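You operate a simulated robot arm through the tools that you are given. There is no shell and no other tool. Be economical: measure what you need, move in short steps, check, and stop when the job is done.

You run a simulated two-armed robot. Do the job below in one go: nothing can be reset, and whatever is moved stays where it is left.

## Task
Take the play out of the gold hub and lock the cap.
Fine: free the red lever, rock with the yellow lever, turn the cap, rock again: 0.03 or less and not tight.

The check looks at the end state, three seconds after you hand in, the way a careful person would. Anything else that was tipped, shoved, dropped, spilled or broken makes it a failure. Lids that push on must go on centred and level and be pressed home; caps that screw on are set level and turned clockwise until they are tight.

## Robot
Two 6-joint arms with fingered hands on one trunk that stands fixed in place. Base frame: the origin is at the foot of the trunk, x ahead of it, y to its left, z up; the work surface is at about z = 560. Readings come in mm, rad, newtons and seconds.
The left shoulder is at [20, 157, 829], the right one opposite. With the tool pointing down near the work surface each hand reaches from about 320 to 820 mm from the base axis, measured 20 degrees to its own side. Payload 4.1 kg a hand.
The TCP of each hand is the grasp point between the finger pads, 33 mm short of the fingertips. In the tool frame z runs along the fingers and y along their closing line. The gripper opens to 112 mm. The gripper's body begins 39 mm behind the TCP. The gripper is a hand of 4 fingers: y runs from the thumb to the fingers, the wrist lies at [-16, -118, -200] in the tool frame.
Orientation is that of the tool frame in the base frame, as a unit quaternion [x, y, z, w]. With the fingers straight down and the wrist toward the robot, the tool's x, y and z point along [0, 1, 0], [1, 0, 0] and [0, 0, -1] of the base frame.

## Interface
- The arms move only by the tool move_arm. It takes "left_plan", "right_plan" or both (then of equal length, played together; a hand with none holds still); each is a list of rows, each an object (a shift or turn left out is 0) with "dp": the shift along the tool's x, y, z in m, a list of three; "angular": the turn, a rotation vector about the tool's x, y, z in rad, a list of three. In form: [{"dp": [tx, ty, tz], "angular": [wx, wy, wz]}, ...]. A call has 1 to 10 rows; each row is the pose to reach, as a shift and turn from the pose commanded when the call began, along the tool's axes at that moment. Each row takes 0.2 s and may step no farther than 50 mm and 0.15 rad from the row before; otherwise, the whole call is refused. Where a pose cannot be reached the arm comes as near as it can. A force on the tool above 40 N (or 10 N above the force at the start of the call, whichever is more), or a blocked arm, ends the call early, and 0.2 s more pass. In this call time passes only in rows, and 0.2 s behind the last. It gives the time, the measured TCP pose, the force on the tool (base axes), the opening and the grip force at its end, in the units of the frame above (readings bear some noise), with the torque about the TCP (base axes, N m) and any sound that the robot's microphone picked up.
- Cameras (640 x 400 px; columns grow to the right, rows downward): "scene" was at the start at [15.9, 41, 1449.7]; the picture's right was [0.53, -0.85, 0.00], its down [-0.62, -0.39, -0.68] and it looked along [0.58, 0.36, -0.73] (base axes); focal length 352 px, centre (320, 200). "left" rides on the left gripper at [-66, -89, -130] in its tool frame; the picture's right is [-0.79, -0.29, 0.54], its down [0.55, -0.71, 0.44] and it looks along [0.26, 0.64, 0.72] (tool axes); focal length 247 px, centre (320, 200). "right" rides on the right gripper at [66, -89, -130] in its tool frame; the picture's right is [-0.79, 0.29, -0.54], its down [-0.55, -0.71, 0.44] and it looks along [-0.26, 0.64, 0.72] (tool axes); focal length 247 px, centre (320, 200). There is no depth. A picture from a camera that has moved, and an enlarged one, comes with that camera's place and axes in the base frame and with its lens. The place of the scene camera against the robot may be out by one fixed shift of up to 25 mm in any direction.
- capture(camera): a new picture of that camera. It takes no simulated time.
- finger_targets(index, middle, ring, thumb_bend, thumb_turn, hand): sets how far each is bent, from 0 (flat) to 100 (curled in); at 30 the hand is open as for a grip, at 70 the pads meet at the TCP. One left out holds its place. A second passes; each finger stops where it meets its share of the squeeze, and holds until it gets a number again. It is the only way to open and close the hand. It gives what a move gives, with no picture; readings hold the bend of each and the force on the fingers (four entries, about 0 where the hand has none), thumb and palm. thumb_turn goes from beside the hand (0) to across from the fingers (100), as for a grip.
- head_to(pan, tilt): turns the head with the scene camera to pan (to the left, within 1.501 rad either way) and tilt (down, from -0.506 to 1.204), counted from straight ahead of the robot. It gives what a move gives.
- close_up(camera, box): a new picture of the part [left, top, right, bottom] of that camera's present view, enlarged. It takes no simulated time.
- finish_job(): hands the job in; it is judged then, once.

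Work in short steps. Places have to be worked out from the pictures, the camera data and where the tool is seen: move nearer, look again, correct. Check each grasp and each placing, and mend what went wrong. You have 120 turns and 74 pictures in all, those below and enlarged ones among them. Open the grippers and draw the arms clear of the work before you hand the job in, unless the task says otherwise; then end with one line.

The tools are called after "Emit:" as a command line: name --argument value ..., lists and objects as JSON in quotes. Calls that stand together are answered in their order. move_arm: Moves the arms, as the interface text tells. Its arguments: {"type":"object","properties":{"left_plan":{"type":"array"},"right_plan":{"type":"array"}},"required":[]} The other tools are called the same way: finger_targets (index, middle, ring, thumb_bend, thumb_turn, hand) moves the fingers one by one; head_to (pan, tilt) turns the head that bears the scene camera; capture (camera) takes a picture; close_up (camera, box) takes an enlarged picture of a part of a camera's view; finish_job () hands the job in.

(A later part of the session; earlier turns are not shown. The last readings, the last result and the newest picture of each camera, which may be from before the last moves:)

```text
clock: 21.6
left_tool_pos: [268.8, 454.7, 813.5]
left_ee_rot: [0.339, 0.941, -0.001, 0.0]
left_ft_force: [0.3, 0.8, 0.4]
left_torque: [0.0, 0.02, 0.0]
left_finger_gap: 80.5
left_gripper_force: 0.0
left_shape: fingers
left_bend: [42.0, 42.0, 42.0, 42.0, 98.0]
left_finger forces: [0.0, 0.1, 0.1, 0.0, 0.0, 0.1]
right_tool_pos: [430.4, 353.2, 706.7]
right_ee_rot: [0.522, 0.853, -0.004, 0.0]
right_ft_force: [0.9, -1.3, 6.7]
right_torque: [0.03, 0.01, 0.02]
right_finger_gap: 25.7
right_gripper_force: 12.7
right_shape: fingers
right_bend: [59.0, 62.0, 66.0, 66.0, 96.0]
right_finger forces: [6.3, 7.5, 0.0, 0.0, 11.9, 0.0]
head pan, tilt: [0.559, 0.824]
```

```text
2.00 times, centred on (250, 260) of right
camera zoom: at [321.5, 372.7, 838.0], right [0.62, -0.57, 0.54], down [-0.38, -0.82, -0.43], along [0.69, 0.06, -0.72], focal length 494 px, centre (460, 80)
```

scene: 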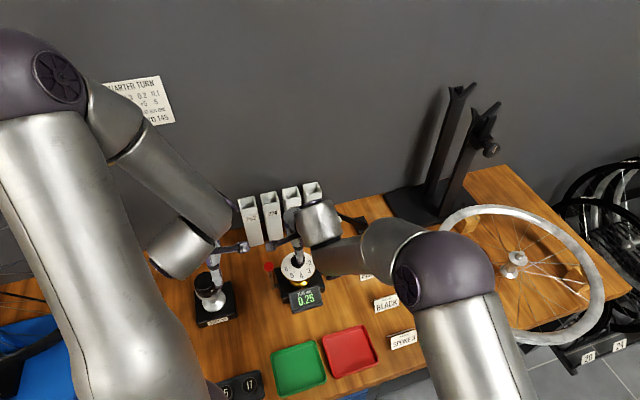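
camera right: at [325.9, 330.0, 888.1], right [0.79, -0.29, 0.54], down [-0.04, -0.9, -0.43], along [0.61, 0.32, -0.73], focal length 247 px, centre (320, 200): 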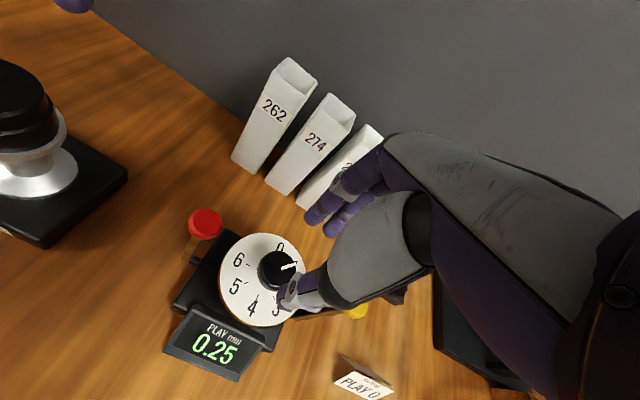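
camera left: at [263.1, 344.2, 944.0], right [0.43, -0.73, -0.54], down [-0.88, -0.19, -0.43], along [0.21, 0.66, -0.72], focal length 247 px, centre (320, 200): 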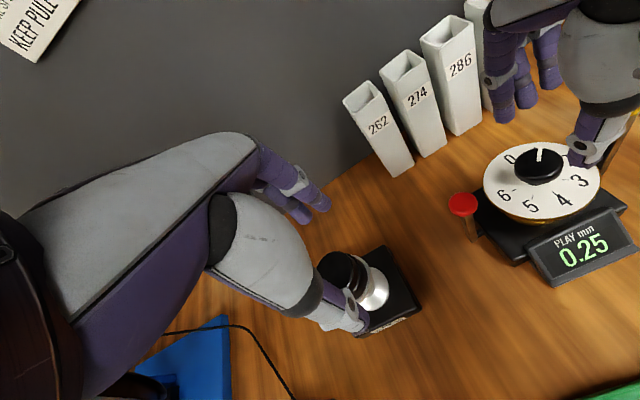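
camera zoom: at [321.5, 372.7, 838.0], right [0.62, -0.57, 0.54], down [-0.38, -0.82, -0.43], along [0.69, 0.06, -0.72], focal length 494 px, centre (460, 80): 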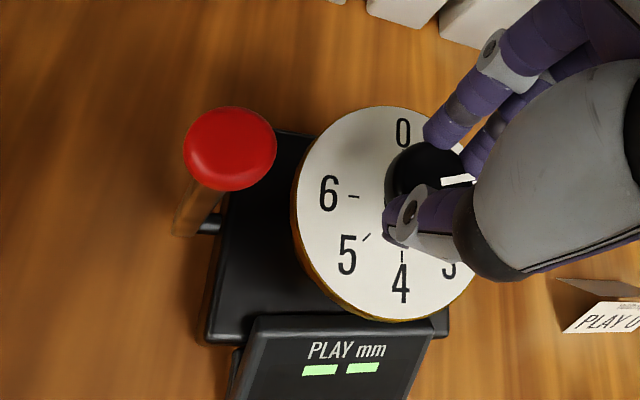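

The cap turned about 0.4 rad, to around 1.6–1.8. I'll release, lift, turn back and move to the robot side of the yellow lever, to push it with the backs of the fingers this time.

Emit:
finger_targets --hand "right" --index 50 --middle 50 --ring 50 --thumb_bend 50

Emit:
move_arm --right_plan '[{"dp": [0, 0, -0.03]}, {"dp": [0, 0, -0.065]}, {"dp": [-0.022, -0.003, -0.075], "angular": [0, 0, -0.1]}, {"dp": [-0.043, -0.006, -0.075], "angular": [0, 0, -0.2]}, {"dp": [-0.064, -0.01, -0.075], "angular": [0, 0, -0.3]}, {"dp": [-0.085, -0.013, -0.07], "angular": [0, 0, -0.4]}]'

Emit:
capture --camera "right"

```text
clock: 22.6
left_tool_pos: [268.0, 454.3, 813.3]
left_ee_rot: [0.34, 0.94, -0.001, 0.0]
left_ft_force: [-0.3, 0.2, 0.4]
left_torque: [0.01, -0.01, 0.0]
left_finger_gap: 80.9
left_gripper_force: 0.1
left_shape: fingers
left_bend: [42.0, 42.0, 42.0, 42.0, 98.0]
left_finger forces: [0.0, 0.0, 0.1, 0.0, 0.0, 0.1]
right_tool_pos: [430.3, 353.2, 706.7]
right_ee_rot: [0.522, 0.853, -0.003, 0.0]
right_ft_force: [-0.4, -0.4, 0.7]
right_torque: [0.0, -0.02, 0.01]
right_finger_gap: 56.9
right_gripper_force: 0.2
right_shape: fingers
right_bend: [50.0, 50.0, 50.0, 50.0, 97.0]
right_finger forces: [0.0, 0.0, 0.0, 0.1, 0.0, 0.0]
head pan, tilt: [0.559, 0.824]
```

```text
clock: 24.0
left_tool_pos: [268.3, 455.2, 813.7]
left_ee_rot: [0.34, 0.94, -0.001, 0.0]
left_ft_force: [-0.7, 0.6, 0.5]
left_torque: [0.04, 0.0, -0.01]
left_finger_gap: 80.4
left_gripper_force: 0.1
left_shape: fingers
left_bend: [42.0, 42.0, 42.0, 42.0, 98.0]
left_finger forces: [0.0, 0.0, 0.0, 0.0, 0.0, 0.0]
right_tool_pos: [457.5, 271.0, 777.1]
right_ee_rot: [0.341, 0.94, -0.003, 0.0]
right_ft_force: [0.1, 0.2, 1.3]
right_torque: [-0.03, 0.03, -0.01]
right_finger_gap: 57.1
right_gripper_force: 0.1
right_shape: fingers
right_bend: [50.0, 50.0, 50.0, 50.0, 97.0]
right_finger forces: [0.0, 0.1, 0.0, 0.0, 0.0, 0.1]
head pan, tilt: [0.559, 0.824]
```

```text
41 pictures are left
camera right: at [350.4, 246.6, 908.3], right [0.79, -0.29, 0.54], down [-0.03, -0.9, -0.43], along [0.61, 0.32, -0.73], focal length 247 px, centre (320, 200)
```

right: 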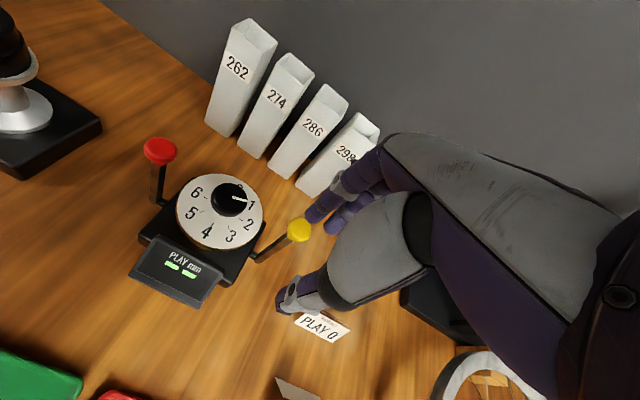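

The yellow lever is upright again and the display shows dashes. I'll close the fist, lower it, and push with the finger backs.

Emit:
finger_targets --hand "right" --index 68 --middle 68 --ring 68 --thumb_bend 66

Emit:
move_arm --right_plan '[{"dp": [0, 0, 0.035]}, {"dp": [0, 0, 0.066]}, {"dp": [0, 0.02, 0.066]}, {"dp": [0, 0.035, 0.066]}, {"dp": [0, 0.05, 0.068]}, {"dp": [0, 0.06, 0.072]}, {"dp": [0, 0.07, 0.076]}, {"dp": [0, 0.08, 0.08]}]'

Emit:
close_up --camera "scene" --box '[220, 180, 380, 310]'

```text
clock: 25.0
left_tool_pos: [269.1, 456.1, 814.4]
left_ee_rot: [0.34, 0.941, -0.001, 0.0]
left_ft_force: [-1.2, 0.6, 0.3]
left_torque: [0.03, -0.01, -0.01]
left_finger_gap: 80.4
left_gripper_force: 0.1
left_shape: fingers
left_bend: [42.0, 42.0, 42.0, 42.0, 98.0]
left_finger forces: [0.1, 0.0, 0.0, 0.0, 0.0, 0.0]
right_tool_pos: [457.9, 271.5, 777.5]
right_ee_rot: [0.343, 0.939, -0.004, -0.001]
right_ft_force: [0.2, -0.6, -0.5]
right_torque: [0.01, 0.03, 0.0]
right_finger_gap: 11.1
right_gripper_force: 0.1
right_shape: fingers
right_bend: [68.0, 68.0, 68.0, 66.0, 97.0]
right_finger forces: [0.1, 0.1, 0.0, 0.0, 0.0, 0.0]
head pan, tilt: [0.559, 0.824]
```

```text
clock: 26.7
left_tool_pos: [269.1, 454.1, 813.3]
left_ee_rot: [0.34, 0.941, 0.0, -0.001]
left_ft_force: [-0.5, 0.7, 0.0]
left_torque: [0.01, -0.02, -0.02]
left_finger_gap: 80.7
left_gripper_force: 0.1
left_shape: fingers
left_bend: [42.0, 42.0, 42.0, 42.0, 98.0]
left_finger forces: [0.0, 0.0, 0.0, 0.0, 0.0, 0.0]
right_tool_pos: [504.5, 328.0, 703.8]
right_ee_rot: [0.342, 0.94, -0.002, 0.001]
right_ft_force: [-16.9, -21.5, 18.0]
right_torque: [-0.1, -0.03, -0.08]
right_finger_gap: 0.0
right_gripper_force: 19.0
right_shape: fingers
right_bend: [71.0, 74.0, 68.0, 64.0, 97.0]
right_finger forces: [19.8, 17.3, 0.1, 0.0, 0.0, 0.0]
head pan, tilt: [0.559, 0.824]
stopped in row 8 (right hand): the force on the tool passed its limit at 42 N (the readings are from after the stop); the commanded pose is now the measured one
```

```text
3.08 times, centred on (300, 245) of scene
camera zoom: at [15.0, 40.2, 1449.7], right [0.53, -0.85, 0.0], down [-0.62, -0.39, -0.68], along [0.58, 0.36, -0.73], focal length 1081 px, centre (382, 62)
```

zoom: 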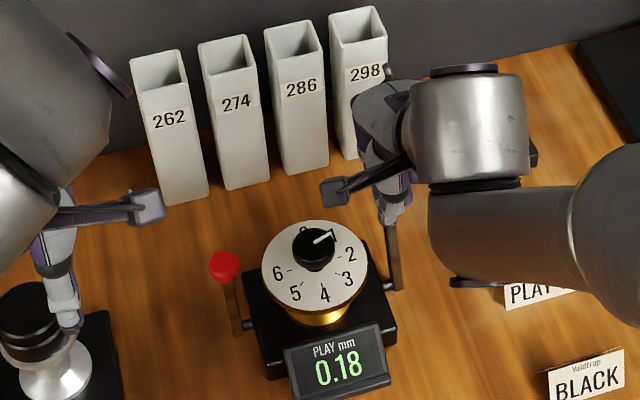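

It now reads 0.18, so about 0.4 rad removed 0.07 mm. I'll back off, lift, return over the cap with the hand pre-turned 0.25 rad back, and open.

Emit:
move_arm --right_plan '[{"dp": [0, -0.02, 0]}, {"dp": [0, -0.025, -0.04]}, {"dp": [0.01, -0.028, -0.07]}, {"dp": [0.04, -0.028, -0.07], "angular": [0, 0, -0.12]}, {"dp": [0.073, -0.028, -0.06], "angular": [0, 0, -0.25]}]'

Emit:
finger_targets --hand "right" --index 50 --middle 50 --ring 50 --thumb_bend 50

Emit:
close_up --camera "right" --box '[150, 160, 350, 360]'

```text
clock: 27.9
left_tool_pos: [270.1, 455.2, 813.1]
left_ee_rot: [0.34, 0.941, 0.0, -0.001]
left_ft_force: [0.3, 0.4, 0.1]
left_torque: [0.01, 0.03, 0.02]
left_finger_gap: 80.5
left_gripper_force: 0.0
left_shape: fingers
left_bend: [42.0, 42.0, 42.0, 42.0, 98.0]
left_finger forces: [0.0, 0.0, 0.0, 0.0, 0.0, 0.0]
right_tool_pos: [430.6, 353.8, 761.0]
right_ee_rot: [0.223, 0.975, -0.001, 0.001]
right_ft_force: [1.3, -0.1, -0.6]
right_torque: [0.01, 0.04, -0.03]
right_finger_gap: 10.4
right_gripper_force: 0.0
right_shape: fingers
right_bend: [68.0, 68.0, 68.0, 66.0, 97.0]
right_finger forces: [0.1, 0.0, 0.2, 0.1, 0.1, 0.0]
head pan, tilt: [0.559, 0.824]
```

```text
clock: 28.9
left_tool_pos: [268.1, 454.9, 813.9]
left_ee_rot: [0.34, 0.94, -0.001, 0.0]
left_ft_force: [0.3, -0.7, -0.5]
left_torque: [0.01, 0.02, -0.01]
left_finger_gap: 80.1
left_gripper_force: 0.0
left_shape: fingers
left_bend: [42.0, 42.0, 42.0, 42.0, 98.0]
left_finger forces: [0.0, 0.1, 0.0, 0.0, 0.1, 0.1]
right_tool_pos: [430.2, 352.9, 762.1]
right_ee_rot: [0.222, 0.975, -0.001, 0.0]
right_ft_force: [0.5, 0.1, -0.9]
right_torque: [0.02, 0.01, 0.01]
right_finger_gap: 57.1
right_gripper_force: 0.1
right_shape: fingers
right_bend: [50.0, 50.0, 50.0, 50.0, 97.0]
right_finger forces: [0.1, 0.0, 0.1, 0.0, 0.0, 0.0]
head pan, tilt: [0.559, 0.824]
```

```text
2.00 times, centred on (250, 260) of right
camera zoom: at [332.7, 303.1, 892.6], right [0.84, -0.08, 0.54], down [0.19, -0.88, -0.43], along [0.51, 0.47, -0.72], focal length 494 px, centre (460, 80)
```

zoom: 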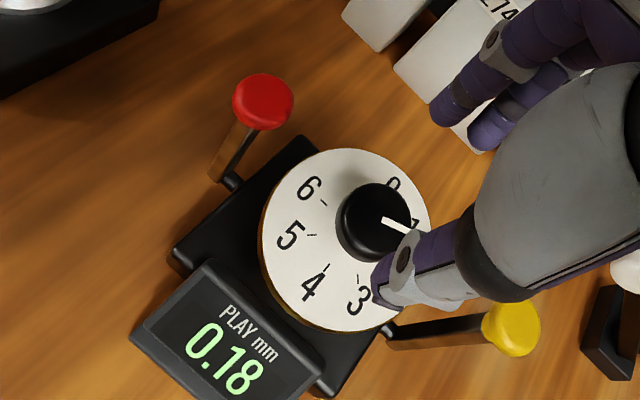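

Well centred. I'll descend, grip, and turn clockwise by 0.75 rad.

Emit:
move_arm --right_plan '[{"dp": [0, 0, 0.03]}, {"dp": [0, 0, 0.047]}, {"dp": [0, 0, 0.054]}]'

Emit:
finger_targets --hand "right" --index 66 --middle 68 --ring 62 --thumb_bend 74

Emit:
move_arm --right_plan '[{"angular": [0, 0, 0.125]}, {"angular": [0, 0, 0.25]}, {"angular": [0, 0, 0.375]}, {"angular": [0, 0, 0.5]}, {"angular": [0, 0, 0.625]}, {"angular": [0, 0, 0.75]}]'

Emit:
close_up --camera "right" --box '[150, 160, 350, 360]'

```text
clock: 29.7
left_tool_pos: [269.1, 455.2, 812.9]
left_ee_rot: [0.34, 0.941, 0.0, -0.001]
left_ft_force: [0.2, 0.3, -0.3]
left_torque: [0.03, 0.02, 0.02]
left_finger_gap: 80.5
left_gripper_force: 0.1
left_shape: fingers
left_bend: [42.0, 42.0, 42.0, 42.0, 98.0]
left_finger forces: [0.0, 0.1, 0.0, 0.0, 0.0, 0.1]
right_tool_pos: [445.5, 363.5, 733.3]
right_ee_rot: [0.228, 0.974, 0.005, 0.008]
right_ft_force: [0.9, -1.2, 0.5]
right_torque: [-0.02, -0.01, 0.01]
right_finger_gap: 57.1
right_gripper_force: 0.0
right_shape: fingers
right_bend: [50.0, 50.0, 50.0, 50.0, 98.0]
right_finger forces: [0.0, 0.0, 0.0, 0.0, 0.0, 0.1]
right hand out of reach, approached as far as the arm can: row 1, 2, 3
head pan, tilt: [0.559, 0.824]
```

```text
clock: 30.7
left_tool_pos: [268.6, 456.0, 813.0]
left_ee_rot: [0.34, 0.94, -0.001, 0.0]
left_ft_force: [-0.7, 0.4, -0.4]
left_torque: [-0.02, -0.02, 0.01]
left_finger_gap: 80.6
left_gripper_force: 0.1
left_shape: fingers
left_bend: [42.0, 42.0, 42.0, 42.0, 98.0]
left_finger forces: [0.1, 0.0, 0.1, 0.0, 0.1, 0.0]
right_tool_pos: [445.6, 363.8, 734.0]
right_ee_rot: [0.227, 0.974, 0.006, 0.009]
right_ft_force: [0.0, 1.0, 0.5]
right_torque: [0.02, 0.01, 0.05]
right_finger_gap: 1.0
right_gripper_force: 0.0
right_shape: fingers
right_bend: [66.0, 68.0, 62.0, 74.0, 98.0]
right_finger forces: [0.0, 0.0, 0.0, 0.0, 0.1, 0.1]
head pan, tilt: [0.559, 0.824]
```

```text
clock: 32.1
left_tool_pos: [270.2, 455.1, 812.5]
left_ee_rot: [0.339, 0.941, -0.001, -0.001]
left_ft_force: [-0.5, -0.3, 0.0]
left_torque: [0.01, 0.02, -0.02]
left_finger_gap: 80.4
left_gripper_force: 0.1
left_shape: fingers
left_bend: [42.0, 42.0, 42.0, 42.0, 98.0]
left_finger forces: [0.1, 0.1, 0.0, 0.0, 0.0, 0.0]
right_tool_pos: [445.7, 361.1, 733.0]
right_ee_rot: [0.564, 0.826, -0.002, 0.0]
right_ft_force: [-0.2, 0.3, 0.4]
right_torque: [0.01, 0.02, 0.0]
right_finger_gap: 1.2
right_gripper_force: 0.0
right_shape: fingers
right_bend: [66.0, 68.0, 62.0, 74.0, 98.0]
right_finger forces: [0.0, 0.1, 0.1, 0.0, 0.1, 0.1]
head pan, tilt: [0.559, 0.824]
```

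```text
2.00 times, centred on (250, 260) of right
camera zoom: at [338.9, 392.3, 863.7], right [0.55, -0.63, 0.54], down [-0.46, -0.77, -0.43], along [0.69, -0.01, -0.72], focal length 494 px, centre (460, 80)
```

zoom: 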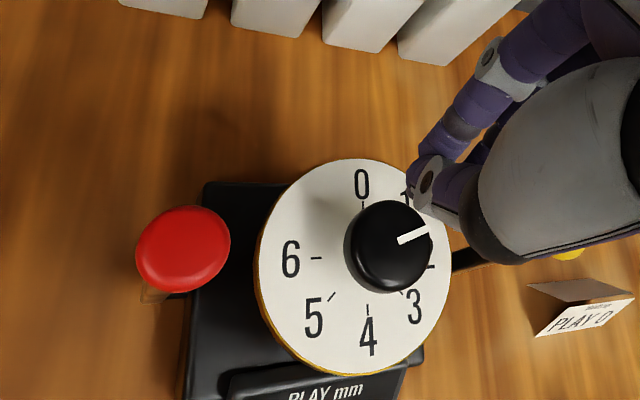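

The pre-turned pose was out of reach lower down, so the hand stopped above the cap and didn't touch it. The pointer is clearly at 1.5 now, giving about 0.14 mm per unit. I'll return to the earlier yaw, open, and descend.

Emit:
move_arm --right_plan '[{"dp": [0, 0, -0.02]}, {"dp": [0, -0.004, -0.025], "angular": [0, 0, -0.125]}, {"dp": [-0.001, -0.009, -0.025], "angular": [0, 0, -0.25]}, {"dp": [-0.001, -0.013, -0.025], "angular": [0, 0, -0.375]}, {"dp": [-0.0015, -0.017, -0.02], "angular": [0, 0, -0.5]}]'

Emit:
finger_targets --hand "right" --index 50 --middle 50 --ring 50 --thumb_bend 50

Emit:
move_arm --right_plan '[{"dp": [0, 0, 0.025]}, {"dp": [0, 0, 0.04]}, {"dp": [0, 0, 0.045]}]'

```text
clock: 33.3
left_tool_pos: [269.5, 455.2, 813.5]
left_ee_rot: [0.34, 0.94, -0.001, 0.0]
left_ft_force: [-0.1, 0.6, 0.0]
left_torque: [-0.02, -0.06, 0.01]
left_finger_gap: 80.6
left_gripper_force: 0.0
left_shape: fingers
left_bend: [42.0, 42.0, 42.0, 42.0, 98.0]
left_finger forces: [0.0, 0.1, 0.0, 0.0, 0.0, 0.0]
right_tool_pos: [430.2, 355.4, 754.6]
right_ee_rot: [0.34, 0.94, -0.002, 0.001]
right_ft_force: [0.3, -0.6, -0.4]
right_torque: [0.0, -0.04, -0.04]
right_finger_gap: 0.8
right_gripper_force: 0.1
right_shape: fingers
right_bend: [66.0, 68.0, 62.0, 74.0, 98.0]
right_finger forces: [0.0, 0.1, 0.0, 0.1, 0.0, 0.0]
head pan, tilt: [0.559, 0.824]
```

```text
clock: 34.3
left_tool_pos: [268.8, 455.0, 813.5]
left_ee_rot: [0.34, 0.941, 0.0, -0.001]
left_ft_force: [0.1, -0.2, 0.6]
left_torque: [-0.02, -0.04, 0.05]
left_finger_gap: 80.3
left_gripper_force: 0.1
left_shape: fingers
left_bend: [42.0, 42.0, 42.0, 42.0, 98.0]
left_finger forces: [0.0, 0.1, 0.1, 0.0, 0.0, 0.0]
right_tool_pos: [429.9, 354.0, 755.0]
right_ee_rot: [0.342, 0.94, -0.003, 0.001]
right_ft_force: [-0.9, -0.3, 0.5]
right_torque: [0.01, 0.02, 0.0]
right_finger_gap: 57.1
right_gripper_force: 0.0
right_shape: fingers
right_bend: [50.0, 50.0, 50.0, 50.0, 98.0]
right_finger forces: [0.1, 0.1, 0.0, 0.1, 0.1, 0.1]
head pan, tilt: [0.559, 0.824]
```

```text
clock: 35.1
left_tool_pos: [269.7, 455.2, 813.0]
left_ee_rot: [0.34, 0.94, -0.001, 0.0]
left_ft_force: [-0.1, -0.5, 0.5]
left_torque: [0.01, -0.02, 0.0]
left_finger_gap: 80.8
left_gripper_force: 0.0
left_shape: fingers
left_bend: [42.0, 42.0, 42.0, 42.0, 98.0]
left_finger forces: [0.0, 0.0, 0.1, 0.0, 0.0, 0.0]
right_tool_pos: [431.3, 355.3, 709.5]
right_ee_rot: [0.342, 0.94, -0.002, 0.0]
right_ft_force: [0.1, -0.2, 0.0]
right_torque: [0.0, 0.0, 0.0]
right_finger_gap: 57.2
right_gripper_force: 0.0
right_shape: fingers
right_bend: [50.0, 50.0, 50.0, 50.0, 98.0]
right_finger forces: [0.0, 0.0, 0.0, 0.1, 0.1, 0.1]
head pan, tilt: [0.559, 0.824]
```

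The hand is around the cap at z ≈ 709. I'll grip and turn 0.65 rad clockwise.

Emit:
move_arm --right_plan '[{"dp": [0, 0, 0.003]}]'

Emit:
finger_targets --hand "right" --index 66 --middle 68 --ring 62 --thumb_bend 74

Emit:
move_arm --right_plan '[{"angular": [0, 0, 0.11]}, {"angular": [0, 0, 0.22]}, {"angular": [0, 0, 0.33]}, {"angular": [0, 0, 0.44]}, {"angular": [0, 0, 0.55]}, {"angular": [0, 0, 0.65]}]'

Emit:
close_up --camera "right" --box '[150, 160, 350, 360]'

```text
clock: 35.5
left_tool_pos: [269.3, 456.2, 813.1]
left_ee_rot: [0.34, 0.94, -0.001, 0.001]
left_ft_force: [0.2, -0.2, 0.4]
left_torque: [0.04, 0.01, -0.01]
left_finger_gap: 80.7
left_gripper_force: 0.1
left_shape: fingers
left_bend: [42.0, 42.0, 42.0, 42.0, 98.0]
left_finger forces: [0.0, 0.1, 0.0, 0.0, 0.2, 0.0]
right_tool_pos: [430.9, 354.8, 705.5]
right_ee_rot: [0.342, 0.94, -0.003, 0.001]
right_ft_force: [-0.4, -0.3, -0.3]
right_torque: [0.0, -0.04, -0.03]
right_finger_gap: 57.3
right_gripper_force: 0.1
right_shape: fingers
right_bend: [50.0, 50.0, 50.0, 50.0, 98.0]
right_finger forces: [0.1, 0.1, 0.0, 0.0, 0.1, 0.1]
head pan, tilt: [0.559, 0.824]
```

```text
clock: 36.5
left_tool_pos: [269.8, 454.7, 813.8]
left_ee_rot: [0.34, 0.94, -0.001, -0.001]
left_ft_force: [0.5, 0.0, 0.4]
left_torque: [0.02, 0.01, -0.02]
left_finger_gap: 80.6
left_gripper_force: 0.1
left_shape: fingers
left_bend: [42.0, 42.0, 42.0, 42.0, 98.0]
left_finger forces: [0.0, 0.1, 0.0, 0.1, 0.0, 0.0]
right_tool_pos: [431.9, 355.3, 704.9]
right_ee_rot: [0.342, 0.94, -0.002, 0.001]
right_ft_force: [4.1, -3.4, 0.4]
right_torque: [-0.11, -0.21, -0.02]
right_finger_gap: 26.6
right_gripper_force: 11.7
right_shape: fingers
right_bend: [60.0, 63.0, 62.0, 64.0, 97.0]
right_finger forces: [4.8, 8.3, 0.1, 0.0, 11.2, 0.0]
head pan, tilt: [0.559, 0.824]
```

```text
clock: 37.9
left_tool_pos: [269.7, 454.4, 812.9]
left_ee_rot: [0.339, 0.941, 0.0, -0.001]
left_ft_force: [0.0, 0.8, 0.7]
left_torque: [0.0, 0.02, 0.0]
left_finger_gap: 80.8
left_gripper_force: 0.0
left_shape: fingers
left_bend: [42.0, 42.0, 42.0, 42.0, 98.0]
left_finger forces: [0.0, 0.1, 0.0, 0.0, 0.0, 0.0]
right_tool_pos: [429.1, 354.8, 705.1]
right_ee_rot: [0.624, 0.781, -0.001, 0.002]
right_ft_force: [2.5, -2.2, 4.2]
right_torque: [-0.13, -0.18, 0.05]
right_finger_gap: 26.7
right_gripper_force: 13.2
right_shape: fingers
right_bend: [60.0, 63.0, 62.0, 65.0, 97.0]
right_finger forces: [6.2, 9.3, 0.0, 0.0, 10.9, 0.1]
head pan, tilt: [0.559, 0.824]
```

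```text
2.00 times, centred on (250, 260) of right
camera zoom: at [328.9, 400.7, 835.4], right [0.45, -0.71, 0.54], down [-0.57, -0.7, -0.43], along [0.68, -0.11, -0.72], focal length 494 px, centre (460, 80)
```

zoom: 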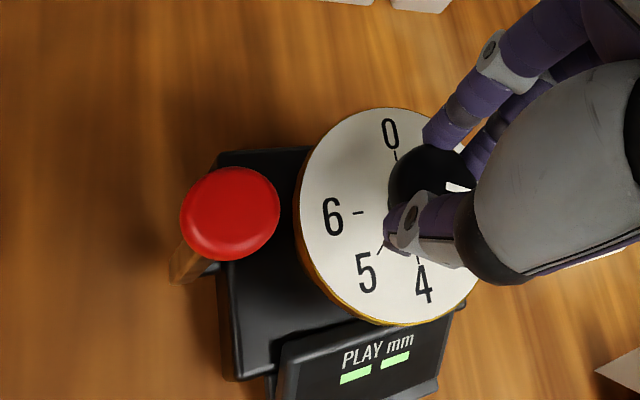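

The cap turned with the hand. I'll release, lift, and go to the yellow lever again to rock it.

Emit:
finger_targets --hand "right" --index 50 --middle 50 --ring 50 --thumb_bend 50

Emit:
move_arm --right_plan '[{"dp": [0, 0, -0.035]}, {"dp": [0, 0, -0.07]}, {"dp": [-0.018, 0.002, -0.075], "angular": [0, 0, -0.13]}, {"dp": [-0.036, 0.004, -0.075], "angular": [0, 0, -0.26]}, {"dp": [-0.053, 0.006, -0.075], "angular": [0, 0, -0.39]}, {"dp": [-0.071, 0.007, -0.075], "angular": [0, 0, -0.52]}, {"dp": [-0.088, 0.009, -0.072], "angular": [0, 0, -0.65]}]'

Emit:
finger_targets --hand "right" --index 68 --middle 68 --ring 68 --thumb_bend 66

Emit:
move_arm --right_plan '[{"dp": [0, 0, 0.035]}, {"dp": [0, 0, 0.066]}, {"dp": [0, 0.02, 0.066]}, {"dp": [0, 0.035, 0.066]}, {"dp": [0, 0.05, 0.068]}, {"dp": [0, 0.06, 0.072]}, {"dp": [0, 0.07, 0.076]}, {"dp": [0, 0.078, 0.08]}]'

Emit:
close_up --camera "scene" --box '[260, 230, 340, 310]'

```text
clock: 38.9
left_tool_pos: [268.6, 454.1, 812.9]
left_ee_rot: [0.339, 0.941, -0.001, -0.001]
left_ft_force: [-0.9, -0.7, -0.3]
left_torque: [0.04, -0.01, 0.04]
left_finger_gap: 80.7
left_gripper_force: 0.1
left_shape: fingers
left_bend: [42.0, 42.0, 42.0, 42.0, 98.0]
left_finger forces: [0.0, 0.1, 0.1, 0.1, 0.1, 0.0]
right_tool_pos: [429.2, 355.6, 703.9]
right_ee_rot: [0.624, 0.781, 0.0, 0.001]
right_ft_force: [0.2, 0.9, 0.1]
right_torque: [-0.02, 0.0, -0.02]
right_finger_gap: 57.0
right_gripper_force: 0.1
right_shape: fingers
right_bend: [50.0, 50.0, 50.0, 50.0, 97.0]
right_finger forces: [0.1, 0.0, 0.0, 0.0, 0.0, 0.1]
head pan, tilt: [0.559, 0.824]
```

```text
clock: 40.5
left_tool_pos: [269.1, 454.4, 813.4]
left_ee_rot: [0.34, 0.94, -0.001, 0.001]
left_ft_force: [0.0, -0.1, -1.0]
left_torque: [-0.01, 0.0, 0.02]
left_finger_gap: 80.3
left_gripper_force: 0.0
left_shape: fingers
left_bend: [42.0, 42.0, 42.0, 42.0, 98.0]
left_finger forces: [0.0, 0.1, 0.0, 0.0, 0.1, 0.0]
right_tool_pos: [458.6, 272.0, 776.9]
right_ee_rot: [0.342, 0.94, -0.002, 0.001]
right_ft_force: [-1.4, 1.7, 0.1]
right_torque: [-0.03, -0.03, 0.03]
right_finger_gap: 57.2
right_gripper_force: 0.0
right_shape: fingers
right_bend: [50.0, 50.0, 50.0, 50.0, 97.0]
right_finger forces: [0.0, 0.0, 0.1, 0.1, 0.0, 0.0]
head pan, tilt: [0.559, 0.824]
```

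```text
clock: 41.5
left_tool_pos: [268.7, 454.3, 813.0]
left_ee_rot: [0.34, 0.94, -0.001, -0.001]
left_ft_force: [-0.3, 0.0, -0.1]
left_torque: [0.0, 0.04, -0.02]
left_finger_gap: 80.4
left_gripper_force: 0.0
left_shape: fingers
left_bend: [42.0, 42.0, 42.0, 42.0, 98.0]
left_finger forces: [0.1, 0.0, 0.0, 0.1, 0.0, 0.0]
right_tool_pos: [459.5, 273.0, 777.8]
right_ee_rot: [0.342, 0.94, -0.002, 0.0]
right_ft_force: [0.6, 0.2, -1.1]
right_torque: [-0.01, -0.01, 0.0]
right_finger_gap: 11.1
right_gripper_force: 0.0
right_shape: fingers
right_bend: [68.0, 68.0, 68.0, 66.0, 97.0]
right_finger forces: [0.0, 0.1, 0.0, 0.0, 0.1, 0.0]
head pan, tilt: [0.559, 0.824]
```

```text
clock: 43.2
left_tool_pos: [267.8, 454.5, 812.9]
left_ee_rot: [0.339, 0.941, -0.002, -0.001]
left_ft_force: [-0.2, 0.1, 0.0]
left_torque: [-0.04, -0.03, -0.02]
left_finger_gap: 80.6
left_gripper_force: 0.0
left_shape: fingers
left_bend: [42.0, 42.0, 42.0, 42.0, 98.0]
left_finger forces: [0.1, 0.0, 0.0, 0.0, 0.0, 0.0]
right_tool_pos: [508.2, 326.1, 704.5]
right_ee_rot: [0.342, 0.94, 0.001, 0.002]
right_ft_force: [-18.1, -21.9, 18.1]
right_torque: [-0.05, 0.04, 0.01]
right_finger_gap: 0.0
right_gripper_force: 18.7
right_shape: fingers
right_bend: [71.0, 74.0, 68.0, 64.0, 97.0]
right_finger forces: [20.8, 16.9, 0.1, 0.1, 0.1, 0.0]
head pan, tilt: [0.559, 0.824]
stopped in row 8 (right hand): the force on the tool passed its limit at 43 N (the readings are from after the stop); the commanded pose is now the measured one
```

```text
5.00 times, centred on (300, 270) of scene
camera zoom: at [15.0, 40.2, 1449.7], right [0.53, -0.85, 0.0], down [-0.62, -0.39, -0.68], along [0.58, 0.36, -0.73], focal length 1757 px, centre (420, -150)
```

zoom: 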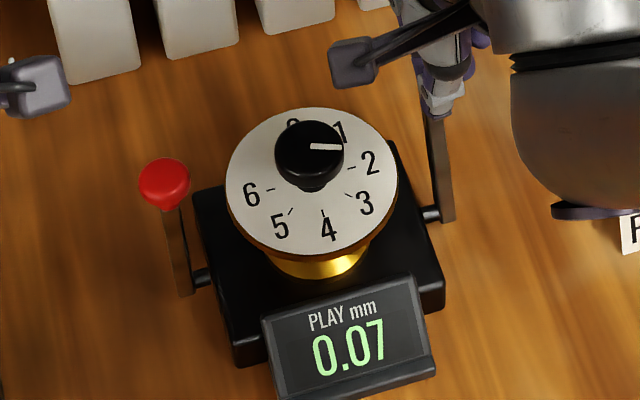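

It reads 0.07, consistent with about 0.17 mm per rad. Another 0.30 rad should give about 0.02. I'll go back to the cap.

Emit:
move_arm --right_plan '[{"dp": [0, -0.02, 0]}, {"dp": [0, -0.025, -0.04]}, {"dp": [0.01, -0.028, -0.065]}, {"dp": [0.044, -0.028, -0.065]}, {"dp": [0.0777, -0.028, -0.05]}]'

Emit:
finger_targets --hand "right" --index 50 --middle 50 --ring 50 --thumb_bend 50

Emit:
move_arm --right_plan '[{"dp": [0, 0, 0.025]}, {"dp": [0, 0, 0.042]}, {"dp": [0, 0, 0.048]}]'

```text
clock: 44.4
left_tool_pos: [268.4, 454.4, 812.2]
left_ee_rot: [0.34, 0.94, 0.0, -0.001]
left_ft_force: [0.6, 0.2, -1.0]
left_torque: [0.0, -0.02, -0.03]
left_finger_gap: 80.3
left_gripper_force: 0.1
left_shape: fingers
left_bend: [42.0, 42.0, 42.0, 42.0, 98.0]
left_finger forces: [0.0, 0.0, 0.0, 0.0, 0.1, 0.1]
right_tool_pos: [428.7, 356.7, 753.6]
right_ee_rot: [0.342, 0.94, 0.0, 0.002]
right_ft_force: [0.3, -0.4, -0.4]
right_torque: [0.02, 0.03, 0.01]
right_finger_gap: 10.8
right_gripper_force: 0.0
right_shape: fingers
right_bend: [68.0, 68.0, 68.0, 66.0, 97.0]
right_finger forces: [0.0, 0.0, 0.0, 0.0, 0.1, 0.1]
head pan, tilt: [0.559, 0.824]
```

```text
clock: 45.4
left_tool_pos: [269.2, 455.5, 813.9]
left_ee_rot: [0.34, 0.94, 0.0, 0.0]
left_ft_force: [-0.7, -0.1, -0.1]
left_torque: [0.0, 0.01, 0.01]
left_finger_gap: 80.6
left_gripper_force: 0.0
left_shape: fingers
left_bend: [42.0, 42.0, 42.0, 42.0, 98.0]
left_finger forces: [0.0, 0.0, 0.0, 0.0, 0.0, 0.0]
right_tool_pos: [429.9, 355.2, 753.7]
right_ee_rot: [0.342, 0.94, -0.001, 0.001]
right_ft_force: [0.2, -0.1, 0.4]
right_torque: [0.02, -0.01, 0.0]
right_finger_gap: 56.8
right_gripper_force: 0.1
right_shape: fingers
right_bend: [50.0, 50.0, 50.0, 50.0, 97.0]
right_finger forces: [0.0, 0.0, 0.0, 0.0, 0.1, 0.0]
head pan, tilt: [0.559, 0.824]
```

```text
clock: 46.2
left_tool_pos: [268.7, 455.5, 812.8]
left_ee_rot: [0.339, 0.941, 0.0, 0.0]
left_ft_force: [0.4, 1.2, 0.0]
left_torque: [0.0, 0.01, 0.0]
left_finger_gap: 80.6
left_gripper_force: 0.1
left_shape: fingers
left_bend: [42.0, 42.0, 42.0, 42.0, 98.0]
left_finger forces: [0.0, 0.1, 0.0, 0.0, 0.1, 0.0]
right_tool_pos: [429.2, 354.6, 706.7]
right_ee_rot: [0.342, 0.94, 0.0, 0.001]
right_ft_force: [0.5, -0.1, -0.4]
right_torque: [0.01, -0.03, -0.01]
right_finger_gap: 57.1
right_gripper_force: 0.0
right_shape: fingers
right_bend: [50.0, 50.0, 50.0, 50.0, 97.0]
right_finger forces: [0.0, 0.1, 0.1, 0.0, 0.0, 0.0]
head pan, tilt: [0.559, 0.824]
```

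In position around the cap; I'll grip, turn 0.30 rad, release and lift.

Emit:
finger_targets --hand "right" --index 66 --middle 68 --ring 62 --thumb_bend 74

Emit:
move_arm --right_plan '[{"angular": [0, 0, 0.1]}, {"angular": [0, 0, 0.2]}, {"angular": [0, 0, 0.3]}]'

Emit:
finger_targets --hand "right" --index 50 --middle 50 --ring 50 --thumb_bend 50

Emit:
move_arm --right_plan '[{"dp": [0, 0, -0.035]}, {"dp": [0, 0, -0.07]}, {"dp": [0, 0, -0.07], "angular": [0, 0, -0.1]}, {"dp": [0, 0, -0.07], "angular": [0, 0, -0.2]}, {"dp": [0, 0, -0.07], "angular": [0, 0, -0.3]}]'

```text
clock: 47.2
left_tool_pos: [269.3, 455.1, 814.1]
left_ee_rot: [0.339, 0.941, -0.001, -0.001]
left_ft_force: [-0.6, -0.3, -0.2]
left_torque: [0.0, 0.02, -0.01]
left_finger_gap: 80.3
left_gripper_force: 0.0
left_shape: fingers
left_bend: [42.0, 42.0, 42.0, 42.0, 98.0]
left_finger forces: [0.0, 0.0, 0.1, 0.1, 0.0, 0.1]
right_tool_pos: [429.1, 356.8, 707.1]
right_ee_rot: [0.342, 0.94, 0.0, 0.002]
right_ft_force: [4.9, -2.1, 0.8]
right_torque: [-0.04, -0.22, 0.0]
right_finger_gap: 25.4
right_gripper_force: 12.2
right_shape: fingers
right_bend: [60.0, 62.0, 62.0, 65.0, 97.0]
right_finger forces: [4.8, 9.4, 0.1, 0.0, 9.8, 0.0]
head pan, tilt: [0.559, 0.824]
```

```text
clock: 48.0
left_tool_pos: [268.1, 455.4, 813.7]
left_ee_rot: [0.339, 0.941, -0.001, -0.001]
left_ft_force: [0.8, -0.3, -0.4]
left_torque: [0.0, -0.01, -0.01]
left_finger_gap: 80.3
left_gripper_force: 0.0
left_shape: fingers
left_bend: [42.0, 42.0, 42.0, 42.0, 98.0]
left_finger forces: [0.0, 0.1, 0.0, 0.1, 0.0, 0.0]
right_tool_pos: [430.7, 356.0, 706.3]
right_ee_rot: [0.478, 0.878, 0.0, 0.002]
right_ft_force: [2.9, -0.2, 5.0]
right_torque: [0.05, -0.15, 0.02]
right_finger_gap: 25.3
right_gripper_force: 13.1
right_shape: fingers
right_bend: [60.0, 62.0, 62.0, 65.0, 96.0]
right_finger forces: [6.1, 8.9, 0.0, 0.0, 10.9, 0.0]
head pan, tilt: [0.559, 0.824]
```

```text
clock: 49.0
left_tool_pos: [268.4, 454.7, 813.6]
left_ee_rot: [0.339, 0.941, -0.001, 0.0]
left_ft_force: [0.4, 0.7, -0.1]
left_torque: [-0.01, 0.0, 0.02]
left_finger_gap: 80.6
left_gripper_force: 0.0
left_shape: fingers
left_bend: [42.0, 42.0, 42.0, 42.0, 98.0]
left_finger forces: [0.0, 0.0, 0.1, 0.1, 0.0, 0.0]
right_tool_pos: [431.0, 355.1, 705.7]
right_ee_rot: [0.479, 0.878, 0.0, 0.002]
right_ft_force: [-0.5, -0.5, 0.1]
right_torque: [0.0, 0.01, 0.0]
right_finger_gap: 56.8
right_gripper_force: 0.1
right_shape: fingers
right_bend: [50.0, 50.0, 50.0, 50.0, 97.0]
right_finger forces: [0.0, 0.1, 0.0, 0.1, 0.1, 0.0]
head pan, tilt: [0.559, 0.824]
```

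```text
clock: 50.2
left_tool_pos: [268.3, 455.9, 812.9]
left_ee_rot: [0.34, 0.941, 0.0, 0.0]
left_ft_force: [-0.5, 1.9, 0.1]
left_torque: [0.04, -0.04, 0.02]
left_finger_gap: 80.5
left_gripper_force: 0.0
left_shape: fingers
left_bend: [42.0, 42.0, 42.0, 42.0, 98.0]
left_finger forces: [0.0, 0.0, 0.1, 0.0, 0.0, 0.0]
right_tool_pos: [428.4, 356.2, 772.9]
right_ee_rot: [0.34, 0.94, -0.001, 0.002]
right_ft_force: [0.9, 0.3, 0.3]
right_torque: [0.0, -0.02, 0.0]
right_finger_gap: 57.0
right_gripper_force: 0.1
right_shape: fingers
right_bend: [50.0, 50.0, 50.0, 50.0, 97.0]
right_finger forces: [0.0, 0.0, 0.0, 0.0, 0.0, 0.0]
head pan, tilt: [0.559, 0.824]
```

Now over to the yellow lever to rock again.

Emit:
move_arm --right_plan '[{"dp": [-0.036, -0.023, -0.003]}, {"dp": [-0.074, -0.046, -0.004]}]'

Emit:
finger_targets --hand "right" --index 68 --middle 68 --ring 68 --thumb_bend 66

Emit:
move_arm --right_plan '[{"dp": [0, 0, 0.035]}, {"dp": [0, 0, 0.066]}, {"dp": [0, 0.02, 0.066]}, {"dp": [0, 0.035, 0.066]}, {"dp": [0, 0.05, 0.068]}, {"dp": [0, 0.06, 0.072]}, {"dp": [0, 0.07, 0.076]}, {"dp": [0, 0.078, 0.08]}]'

Emit:
close_up --camera "scene" --box '[260, 230, 340, 310]'

```text
clock: 50.8
left_tool_pos: [268.6, 454.4, 813.5]
left_ee_rot: [0.339, 0.941, -0.002, 0.0]
left_ft_force: [0.5, -0.2, 0.1]
left_torque: [-0.01, -0.01, 0.0]
left_finger_gap: 80.3
left_gripper_force: 0.2
left_shape: fingers
left_bend: [42.0, 42.0, 42.0, 42.0, 98.0]
left_finger forces: [0.0, 0.1, 0.0, 0.1, 0.1, 0.0]
right_tool_pos: [456.0, 267.5, 778.9]
right_ee_rot: [0.342, 0.94, 0.0, 0.001]
right_ft_force: [-0.7, 0.6, -0.4]
right_torque: [-0.02, -0.01, 0.0]
right_finger_gap: 57.2
right_gripper_force: 0.1
right_shape: fingers
right_bend: [50.0, 50.0, 50.0, 50.0, 98.0]
right_finger forces: [0.0, 0.0, 0.0, 0.1, 0.0, 0.0]
head pan, tilt: [0.559, 0.824]
```

```text
clock: 51.8
left_tool_pos: [269.2, 457.3, 813.4]
left_ee_rot: [0.34, 0.941, -0.001, 0.001]
left_ft_force: [0.1, 0.1, -0.2]
left_torque: [0.01, 0.01, 0.01]
left_finger_gap: 80.3
left_gripper_force: 0.0
left_shape: fingers
left_bend: [42.0, 42.0, 42.0, 42.0, 98.0]
left_finger forces: [0.0, 0.0, 0.0, 0.0, 0.0, 0.1]
right_tool_pos: [457.1, 268.4, 779.9]
right_ee_rot: [0.343, 0.939, -0.001, 0.002]
right_ft_force: [0.5, 0.1, -0.4]
right_torque: [0.0, -0.01, -0.02]
right_finger_gap: 11.1
right_gripper_force: 0.0
right_shape: fingers
right_bend: [68.0, 68.0, 68.0, 66.0, 98.0]
right_finger forces: [0.0, 0.0, 0.1, 0.0, 0.0, 0.0]
head pan, tilt: [0.559, 0.824]
```

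```text
clock: 53.6
left_tool_pos: [267.9, 454.2, 814.1]
left_ee_rot: [0.34, 0.941, -0.001, 0.0]
left_ft_force: [-0.2, -0.3, 0.3]
left_torque: [0.01, 0.01, -0.02]
left_finger_gap: 80.3
left_gripper_force: 0.0
left_shape: fingers
left_bend: [42.0, 42.0, 42.0, 42.0, 98.0]
left_finger forces: [0.0, 0.0, 0.1, 0.0, 0.0, 0.1]
right_tool_pos: [506.4, 330.0, 704.2]
right_ee_rot: [0.341, 0.94, 0.001, 0.004]
right_ft_force: [-17.9, -22.8, 17.7]
right_torque: [-0.08, -0.03, -0.04]
right_finger_gap: 0.0
right_gripper_force: 18.4
right_shape: fingers
right_bend: [71.0, 74.0, 68.0, 64.0, 97.0]
right_finger forces: [20.4, 17.3, 0.0, 0.0, 0.0, 0.1]
head pan, tilt: [0.559, 0.824]
stopped in row 8 (right hand): the force on the tool passed its limit at 43 N (the readings are from after the stop); the commanded pose is now the measured one
```

```text
5.00 times, centred on (300, 270) of scene
camera zoom: at [15.0, 40.2, 1449.7], right [0.53, -0.85, 0.0], down [-0.62, -0.39, -0.68], along [0.58, 0.36, -0.73], focal length 1757 px, centre (420, -150)
```

zoom: 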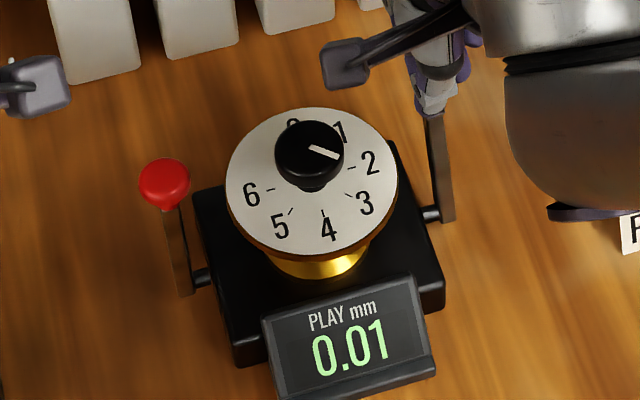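

It reads 0.01: inside the limit and not tight. Next is locking: the right hand withdraws up and back while the left fist moves to the robot side of the upright red lever.

Emit:
move_arm --right_plan '[{"dp": [0, -0.025, 0]}, {"dp": [0, -0.03, -0.04]}, {"dp": [-0.01, -0.045, -0.08]}, {"dp": [-0.035, -0.075, -0.105]}, {"dp": [-0.06, -0.11, -0.11]}]'

Emit:
finger_targets --hand "left" --index 68 --middle 68 --ring 68 --thumb_bend 66

Emit:
move_arm --left_plan '[{"dp": [-0.038, -0.008, 0.01]}, {"dp": [-0.077, -0.015, 0.02]}, {"dp": [-0.115, -0.022, 0.036]}]'

Emit:
capture --camera "left"

```text
clock: 54.8
left_tool_pos: [269.4, 455.7, 813.3]
left_ee_rot: [0.339, 0.941, -0.001, 0.0]
left_ft_force: [-0.4, 0.3, -0.4]
left_torque: [-0.02, 0.04, 0.01]
left_finger_gap: 80.5
left_gripper_force: 0.1
left_shape: fingers
left_bend: [42.0, 42.0, 42.0, 42.0, 98.0]
left_finger forces: [0.1, 0.1, 0.1, 0.0, 0.0, 0.0]
right_tool_pos: [480.6, 206.3, 813.6]
right_ee_rot: [0.341, 0.94, 0.001, 0.002]
right_ft_force: [-0.3, -0.3, 0.0]
right_torque: [-0.03, -0.01, 0.04]
right_finger_gap: 10.7
right_gripper_force: 0.0
right_shape: fingers
right_bend: [68.0, 68.0, 68.0, 66.0, 97.0]
right_finger forces: [0.0, 0.1, 0.0, 0.0, 0.0, 0.0]
head pan, tilt: [0.559, 0.824]
```

```text
clock: 55.8
left_tool_pos: [267.4, 455.0, 812.5]
left_ee_rot: [0.34, 0.94, -0.001, -0.001]
left_ft_force: [0.2, -0.3, 0.2]
left_torque: [-0.02, 0.02, 0.02]
left_finger_gap: 11.1
left_gripper_force: 0.0
left_shape: fingers
left_bend: [68.0, 68.0, 68.0, 66.0, 98.0]
left_finger forces: [0.0, 0.1, 0.1, 0.0, 0.1, 0.1]
right_tool_pos: [481.2, 206.1, 813.6]
right_ee_rot: [0.341, 0.94, 0.002, 0.002]
right_ft_force: [-0.7, 0.9, 0.1]
right_torque: [-0.02, 0.0, 0.01]
right_finger_gap: 10.4
right_gripper_force: 0.2
right_shape: fingers
right_bend: [68.0, 68.0, 68.0, 66.0, 97.0]
right_finger forces: [0.1, 0.1, 0.0, 0.1, 0.1, 0.1]
head pan, tilt: [0.559, 0.824]
```

```text
clock: 56.6
left_tool_pos: [343.7, 364.7, 776.6]
left_ee_rot: [0.339, 0.941, -0.001, 0.0]
left_ft_force: [-0.4, -0.2, 0.0]
left_torque: [-0.02, 0.02, 0.0]
left_finger_gap: 11.2
left_gripper_force: 0.0
left_shape: fingers
left_bend: [68.0, 68.0, 68.0, 66.0, 98.0]
left_finger forces: [0.0, 0.0, 0.0, 0.0, 0.0, 0.0]
right_tool_pos: [479.8, 207.5, 813.9]
right_ee_rot: [0.341, 0.94, 0.001, 0.003]
right_ft_force: [-0.2, 0.5, -0.7]
right_torque: [-0.02, -0.03, -0.01]
right_finger_gap: 10.7
right_gripper_force: 0.1
right_shape: fingers
right_bend: [68.0, 68.0, 68.0, 66.0, 97.0]
right_finger forces: [0.0, 0.0, 0.1, 0.0, 0.1, 0.1]
head pan, tilt: [0.559, 0.824]
```

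```text
34 pictures are left
camera left: at [337.9, 254.3, 906.6], right [0.43, -0.73, -0.54], down [-0.88, -0.2, -0.43], along [0.21, 0.66, -0.72], focal length 247 px, centre (320, 200)
```

left: 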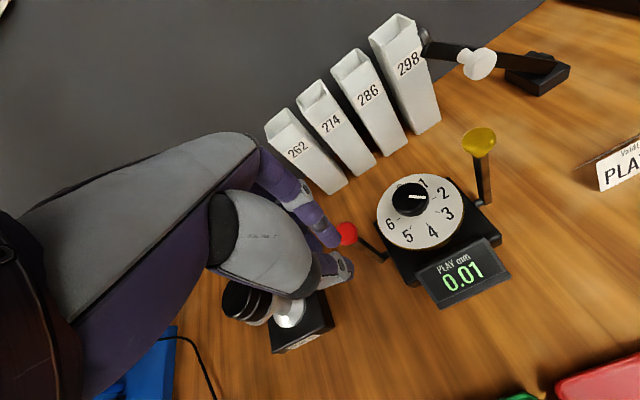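

The red knob sits about 36 mm ahead of the fist, in line with it. I'll lower the fist and push the lever back along its arc until it stops.

Emit:
move_arm --left_plan '[{"dp": [0, -0.008, 0.035]}, {"dp": [0, -0.008, 0.068]}, {"dp": [0, 0.012, 0.07]}, {"dp": [0, 0.03, 0.073]}, {"dp": [0, 0.045, 0.079]}, {"dp": [0, 0.061, 0.087]}, {"dp": [0, 0.076, 0.098]}, {"dp": [0, 0.088, 0.11]}, {"dp": [0, 0.097, 0.121]}, {"dp": [0, 0.104, 0.125]}]'

Emit:
close_up --camera "right" --box '[40, 60, 340, 300]'

```text
clock: 58.7
left_tool_pos: [403.3, 442.8, 657.2]
left_ee_rot: [0.335, 0.942, -0.001, -0.003]
left_ft_force: [-18.1, -6.3, 23.5]
left_torque: [0.07, -0.03, 0.28]
left_finger_gap: 0.0
left_gripper_force: 16.3
left_shape: fingers
left_bend: [72.0, 73.0, 68.0, 65.0, 98.0]
left_finger forces: [11.8, 20.5, 0.0, 0.1, 0.1, 0.1]
right_tool_pos: [480.2, 205.2, 812.8]
right_ee_rot: [0.341, 0.94, 0.003, 0.002]
right_ft_force: [-0.3, 0.1, 0.1]
right_torque: [0.01, 0.01, -0.01]
right_finger_gap: 10.7
right_gripper_force: 0.0
right_shape: fingers
right_bend: [68.0, 68.0, 68.0, 66.0, 97.0]
right_finger forces: [0.1, 0.0, 0.0, 0.0, 0.0, 0.1]
head pan, tilt: [0.559, 0.824]
stopped in row 10 (left hand): the force on the tool passed its limit at 43 N (the readings are from after the stop); the commanded pose is now the measured one
```

```text
1.67 times, centred on (190, 180) of right
camera zoom: at [371.8, 180.8, 943.0], right [0.79, -0.29, 0.54], down [-0.03, -0.9, -0.44], along [0.62, 0.33, -0.72], focal length 412 px, centre (537, 233)
```

zoom: 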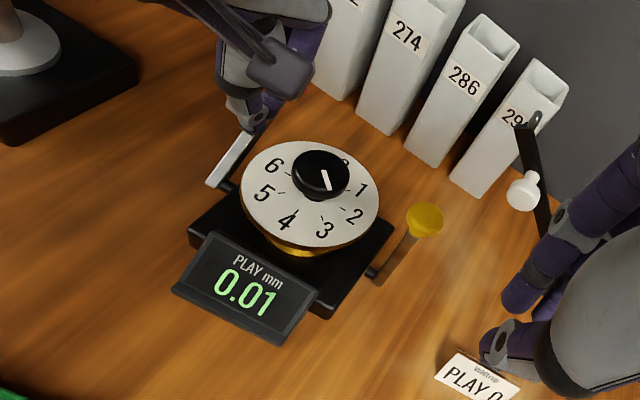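

The red lever is back against its stop with the display still at 0.01. I'll withdraw the left hand and rock once more with the lever locked, as a check.

Emit:
move_arm --left_plan '[{"dp": [0, -0.03, -0.02]}, {"dp": [0, -0.04, -0.06]}, {"dp": [0.03, -0.05, -0.09]}, {"dp": [0.065, -0.065, -0.12]}, {"dp": [0.1, -0.08, -0.15]}]'

Emit:
move_arm --right_plan '[{"dp": [0.03, 0.018, 0.01]}, {"dp": [0.059, 0.036, 0.035]}]'

Emit:
move_arm --right_plan '[{"dp": [0, 0, 0.035]}, {"dp": [0, 0, 0.066]}, {"dp": [0, 0.02, 0.066]}, {"dp": [0, 0.035, 0.066]}, {"dp": [0, 0.05, 0.068]}, {"dp": [0, 0.06, 0.072]}, {"dp": [0, 0.07, 0.076]}, {"dp": [0, 0.078, 0.08]}]'

Emit:
close_up --camera "scene" --box '[250, 220, 350, 310]'

```text
clock: 59.9
left_tool_pos: [276.2, 445.1, 807.3]
left_ee_rot: [0.338, 0.941, -0.002, -0.002]
left_ft_force: [0.0, -0.3, -0.5]
left_torque: [0.01, 0.02, -0.02]
left_finger_gap: 10.8
left_gripper_force: 0.0
left_shape: fingers
left_bend: [68.0, 68.0, 68.0, 66.0, 98.0]
left_finger forces: [0.0, 0.1, 0.0, 0.1, 0.1, 0.0]
right_tool_pos: [480.5, 207.4, 811.9]
right_ee_rot: [0.342, 0.94, 0.002, 0.002]
right_ft_force: [-0.4, 1.2, 0.7]
right_torque: [0.04, 0.04, 0.0]
right_finger_gap: 10.7
right_gripper_force: 0.1
right_shape: fingers
right_bend: [68.0, 68.0, 68.0, 66.0, 97.0]
right_finger forces: [0.0, 0.0, 0.1, 0.0, 0.0, 0.1]
head pan, tilt: [0.559, 0.824]
```

```text
clock: 60.5
left_tool_pos: [275.7, 445.6, 807.4]
left_ee_rot: [0.337, 0.941, 0.0, -0.003]
left_ft_force: [0.2, -0.3, 0.0]
left_torque: [-0.02, 0.02, -0.02]
left_finger_gap: 10.6
left_gripper_force: 0.1
left_shape: fingers
left_bend: [68.0, 68.0, 68.0, 66.0, 98.0]
left_finger forces: [0.0, 0.0, 0.1, 0.0, 0.1, 0.0]
right_tool_pos: [459.6, 273.2, 777.1]
right_ee_rot: [0.341, 0.94, 0.002, 0.003]
right_ft_force: [-0.3, -0.3, 0.0]
right_torque: [0.02, 0.01, 0.04]
right_finger_gap: 10.6
right_gripper_force: 0.2
right_shape: fingers
right_bend: [68.0, 68.0, 68.0, 66.0, 97.0]
right_finger forces: [0.0, 0.0, 0.1, 0.0, 0.0, 0.1]
head pan, tilt: [0.559, 0.824]
```

```text
clock: 62.2
left_tool_pos: [276.5, 444.5, 807.3]
left_ee_rot: [0.337, 0.941, -0.001, -0.001]
left_ft_force: [-0.2, 0.1, -0.2]
left_torque: [-0.02, 0.01, 0.0]
left_finger_gap: 10.7
left_gripper_force: 0.0
left_shape: fingers
left_bend: [68.0, 68.0, 68.0, 66.0, 98.0]
left_finger forces: [0.0, 0.1, 0.1, 0.0, 0.0, 0.0]
right_tool_pos: [507.5, 328.3, 703.6]
right_ee_rot: [0.341, 0.94, 0.003, 0.003]
right_ft_force: [-18.1, -24.2, 18.8]
right_torque: [-0.13, 0.04, -0.04]
right_finger_gap: 0.0
right_gripper_force: 21.1
right_shape: fingers
right_bend: [71.0, 74.0, 68.0, 63.0, 97.0]
right_finger forces: [23.2, 19.1, 0.0, 0.1, 0.1, 0.0]
head pan, tilt: [0.559, 0.824]
stopped in row 8 (right hand): the force on the tool passed its limit at 42 N (the readings are from after the stop); the commanded pose is now the measured one
```

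```text
4.44 times, centred on (300, 265) of scene
camera zoom: at [15.0, 40.2, 1449.7], right [0.53, -0.85, 0.0], down [-0.62, -0.39, -0.68], along [0.58, 0.36, -0.73], focal length 1562 px, centre (409, -89)
```

zoom: 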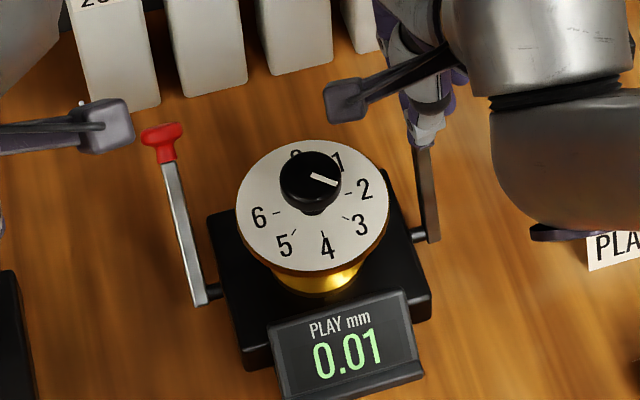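

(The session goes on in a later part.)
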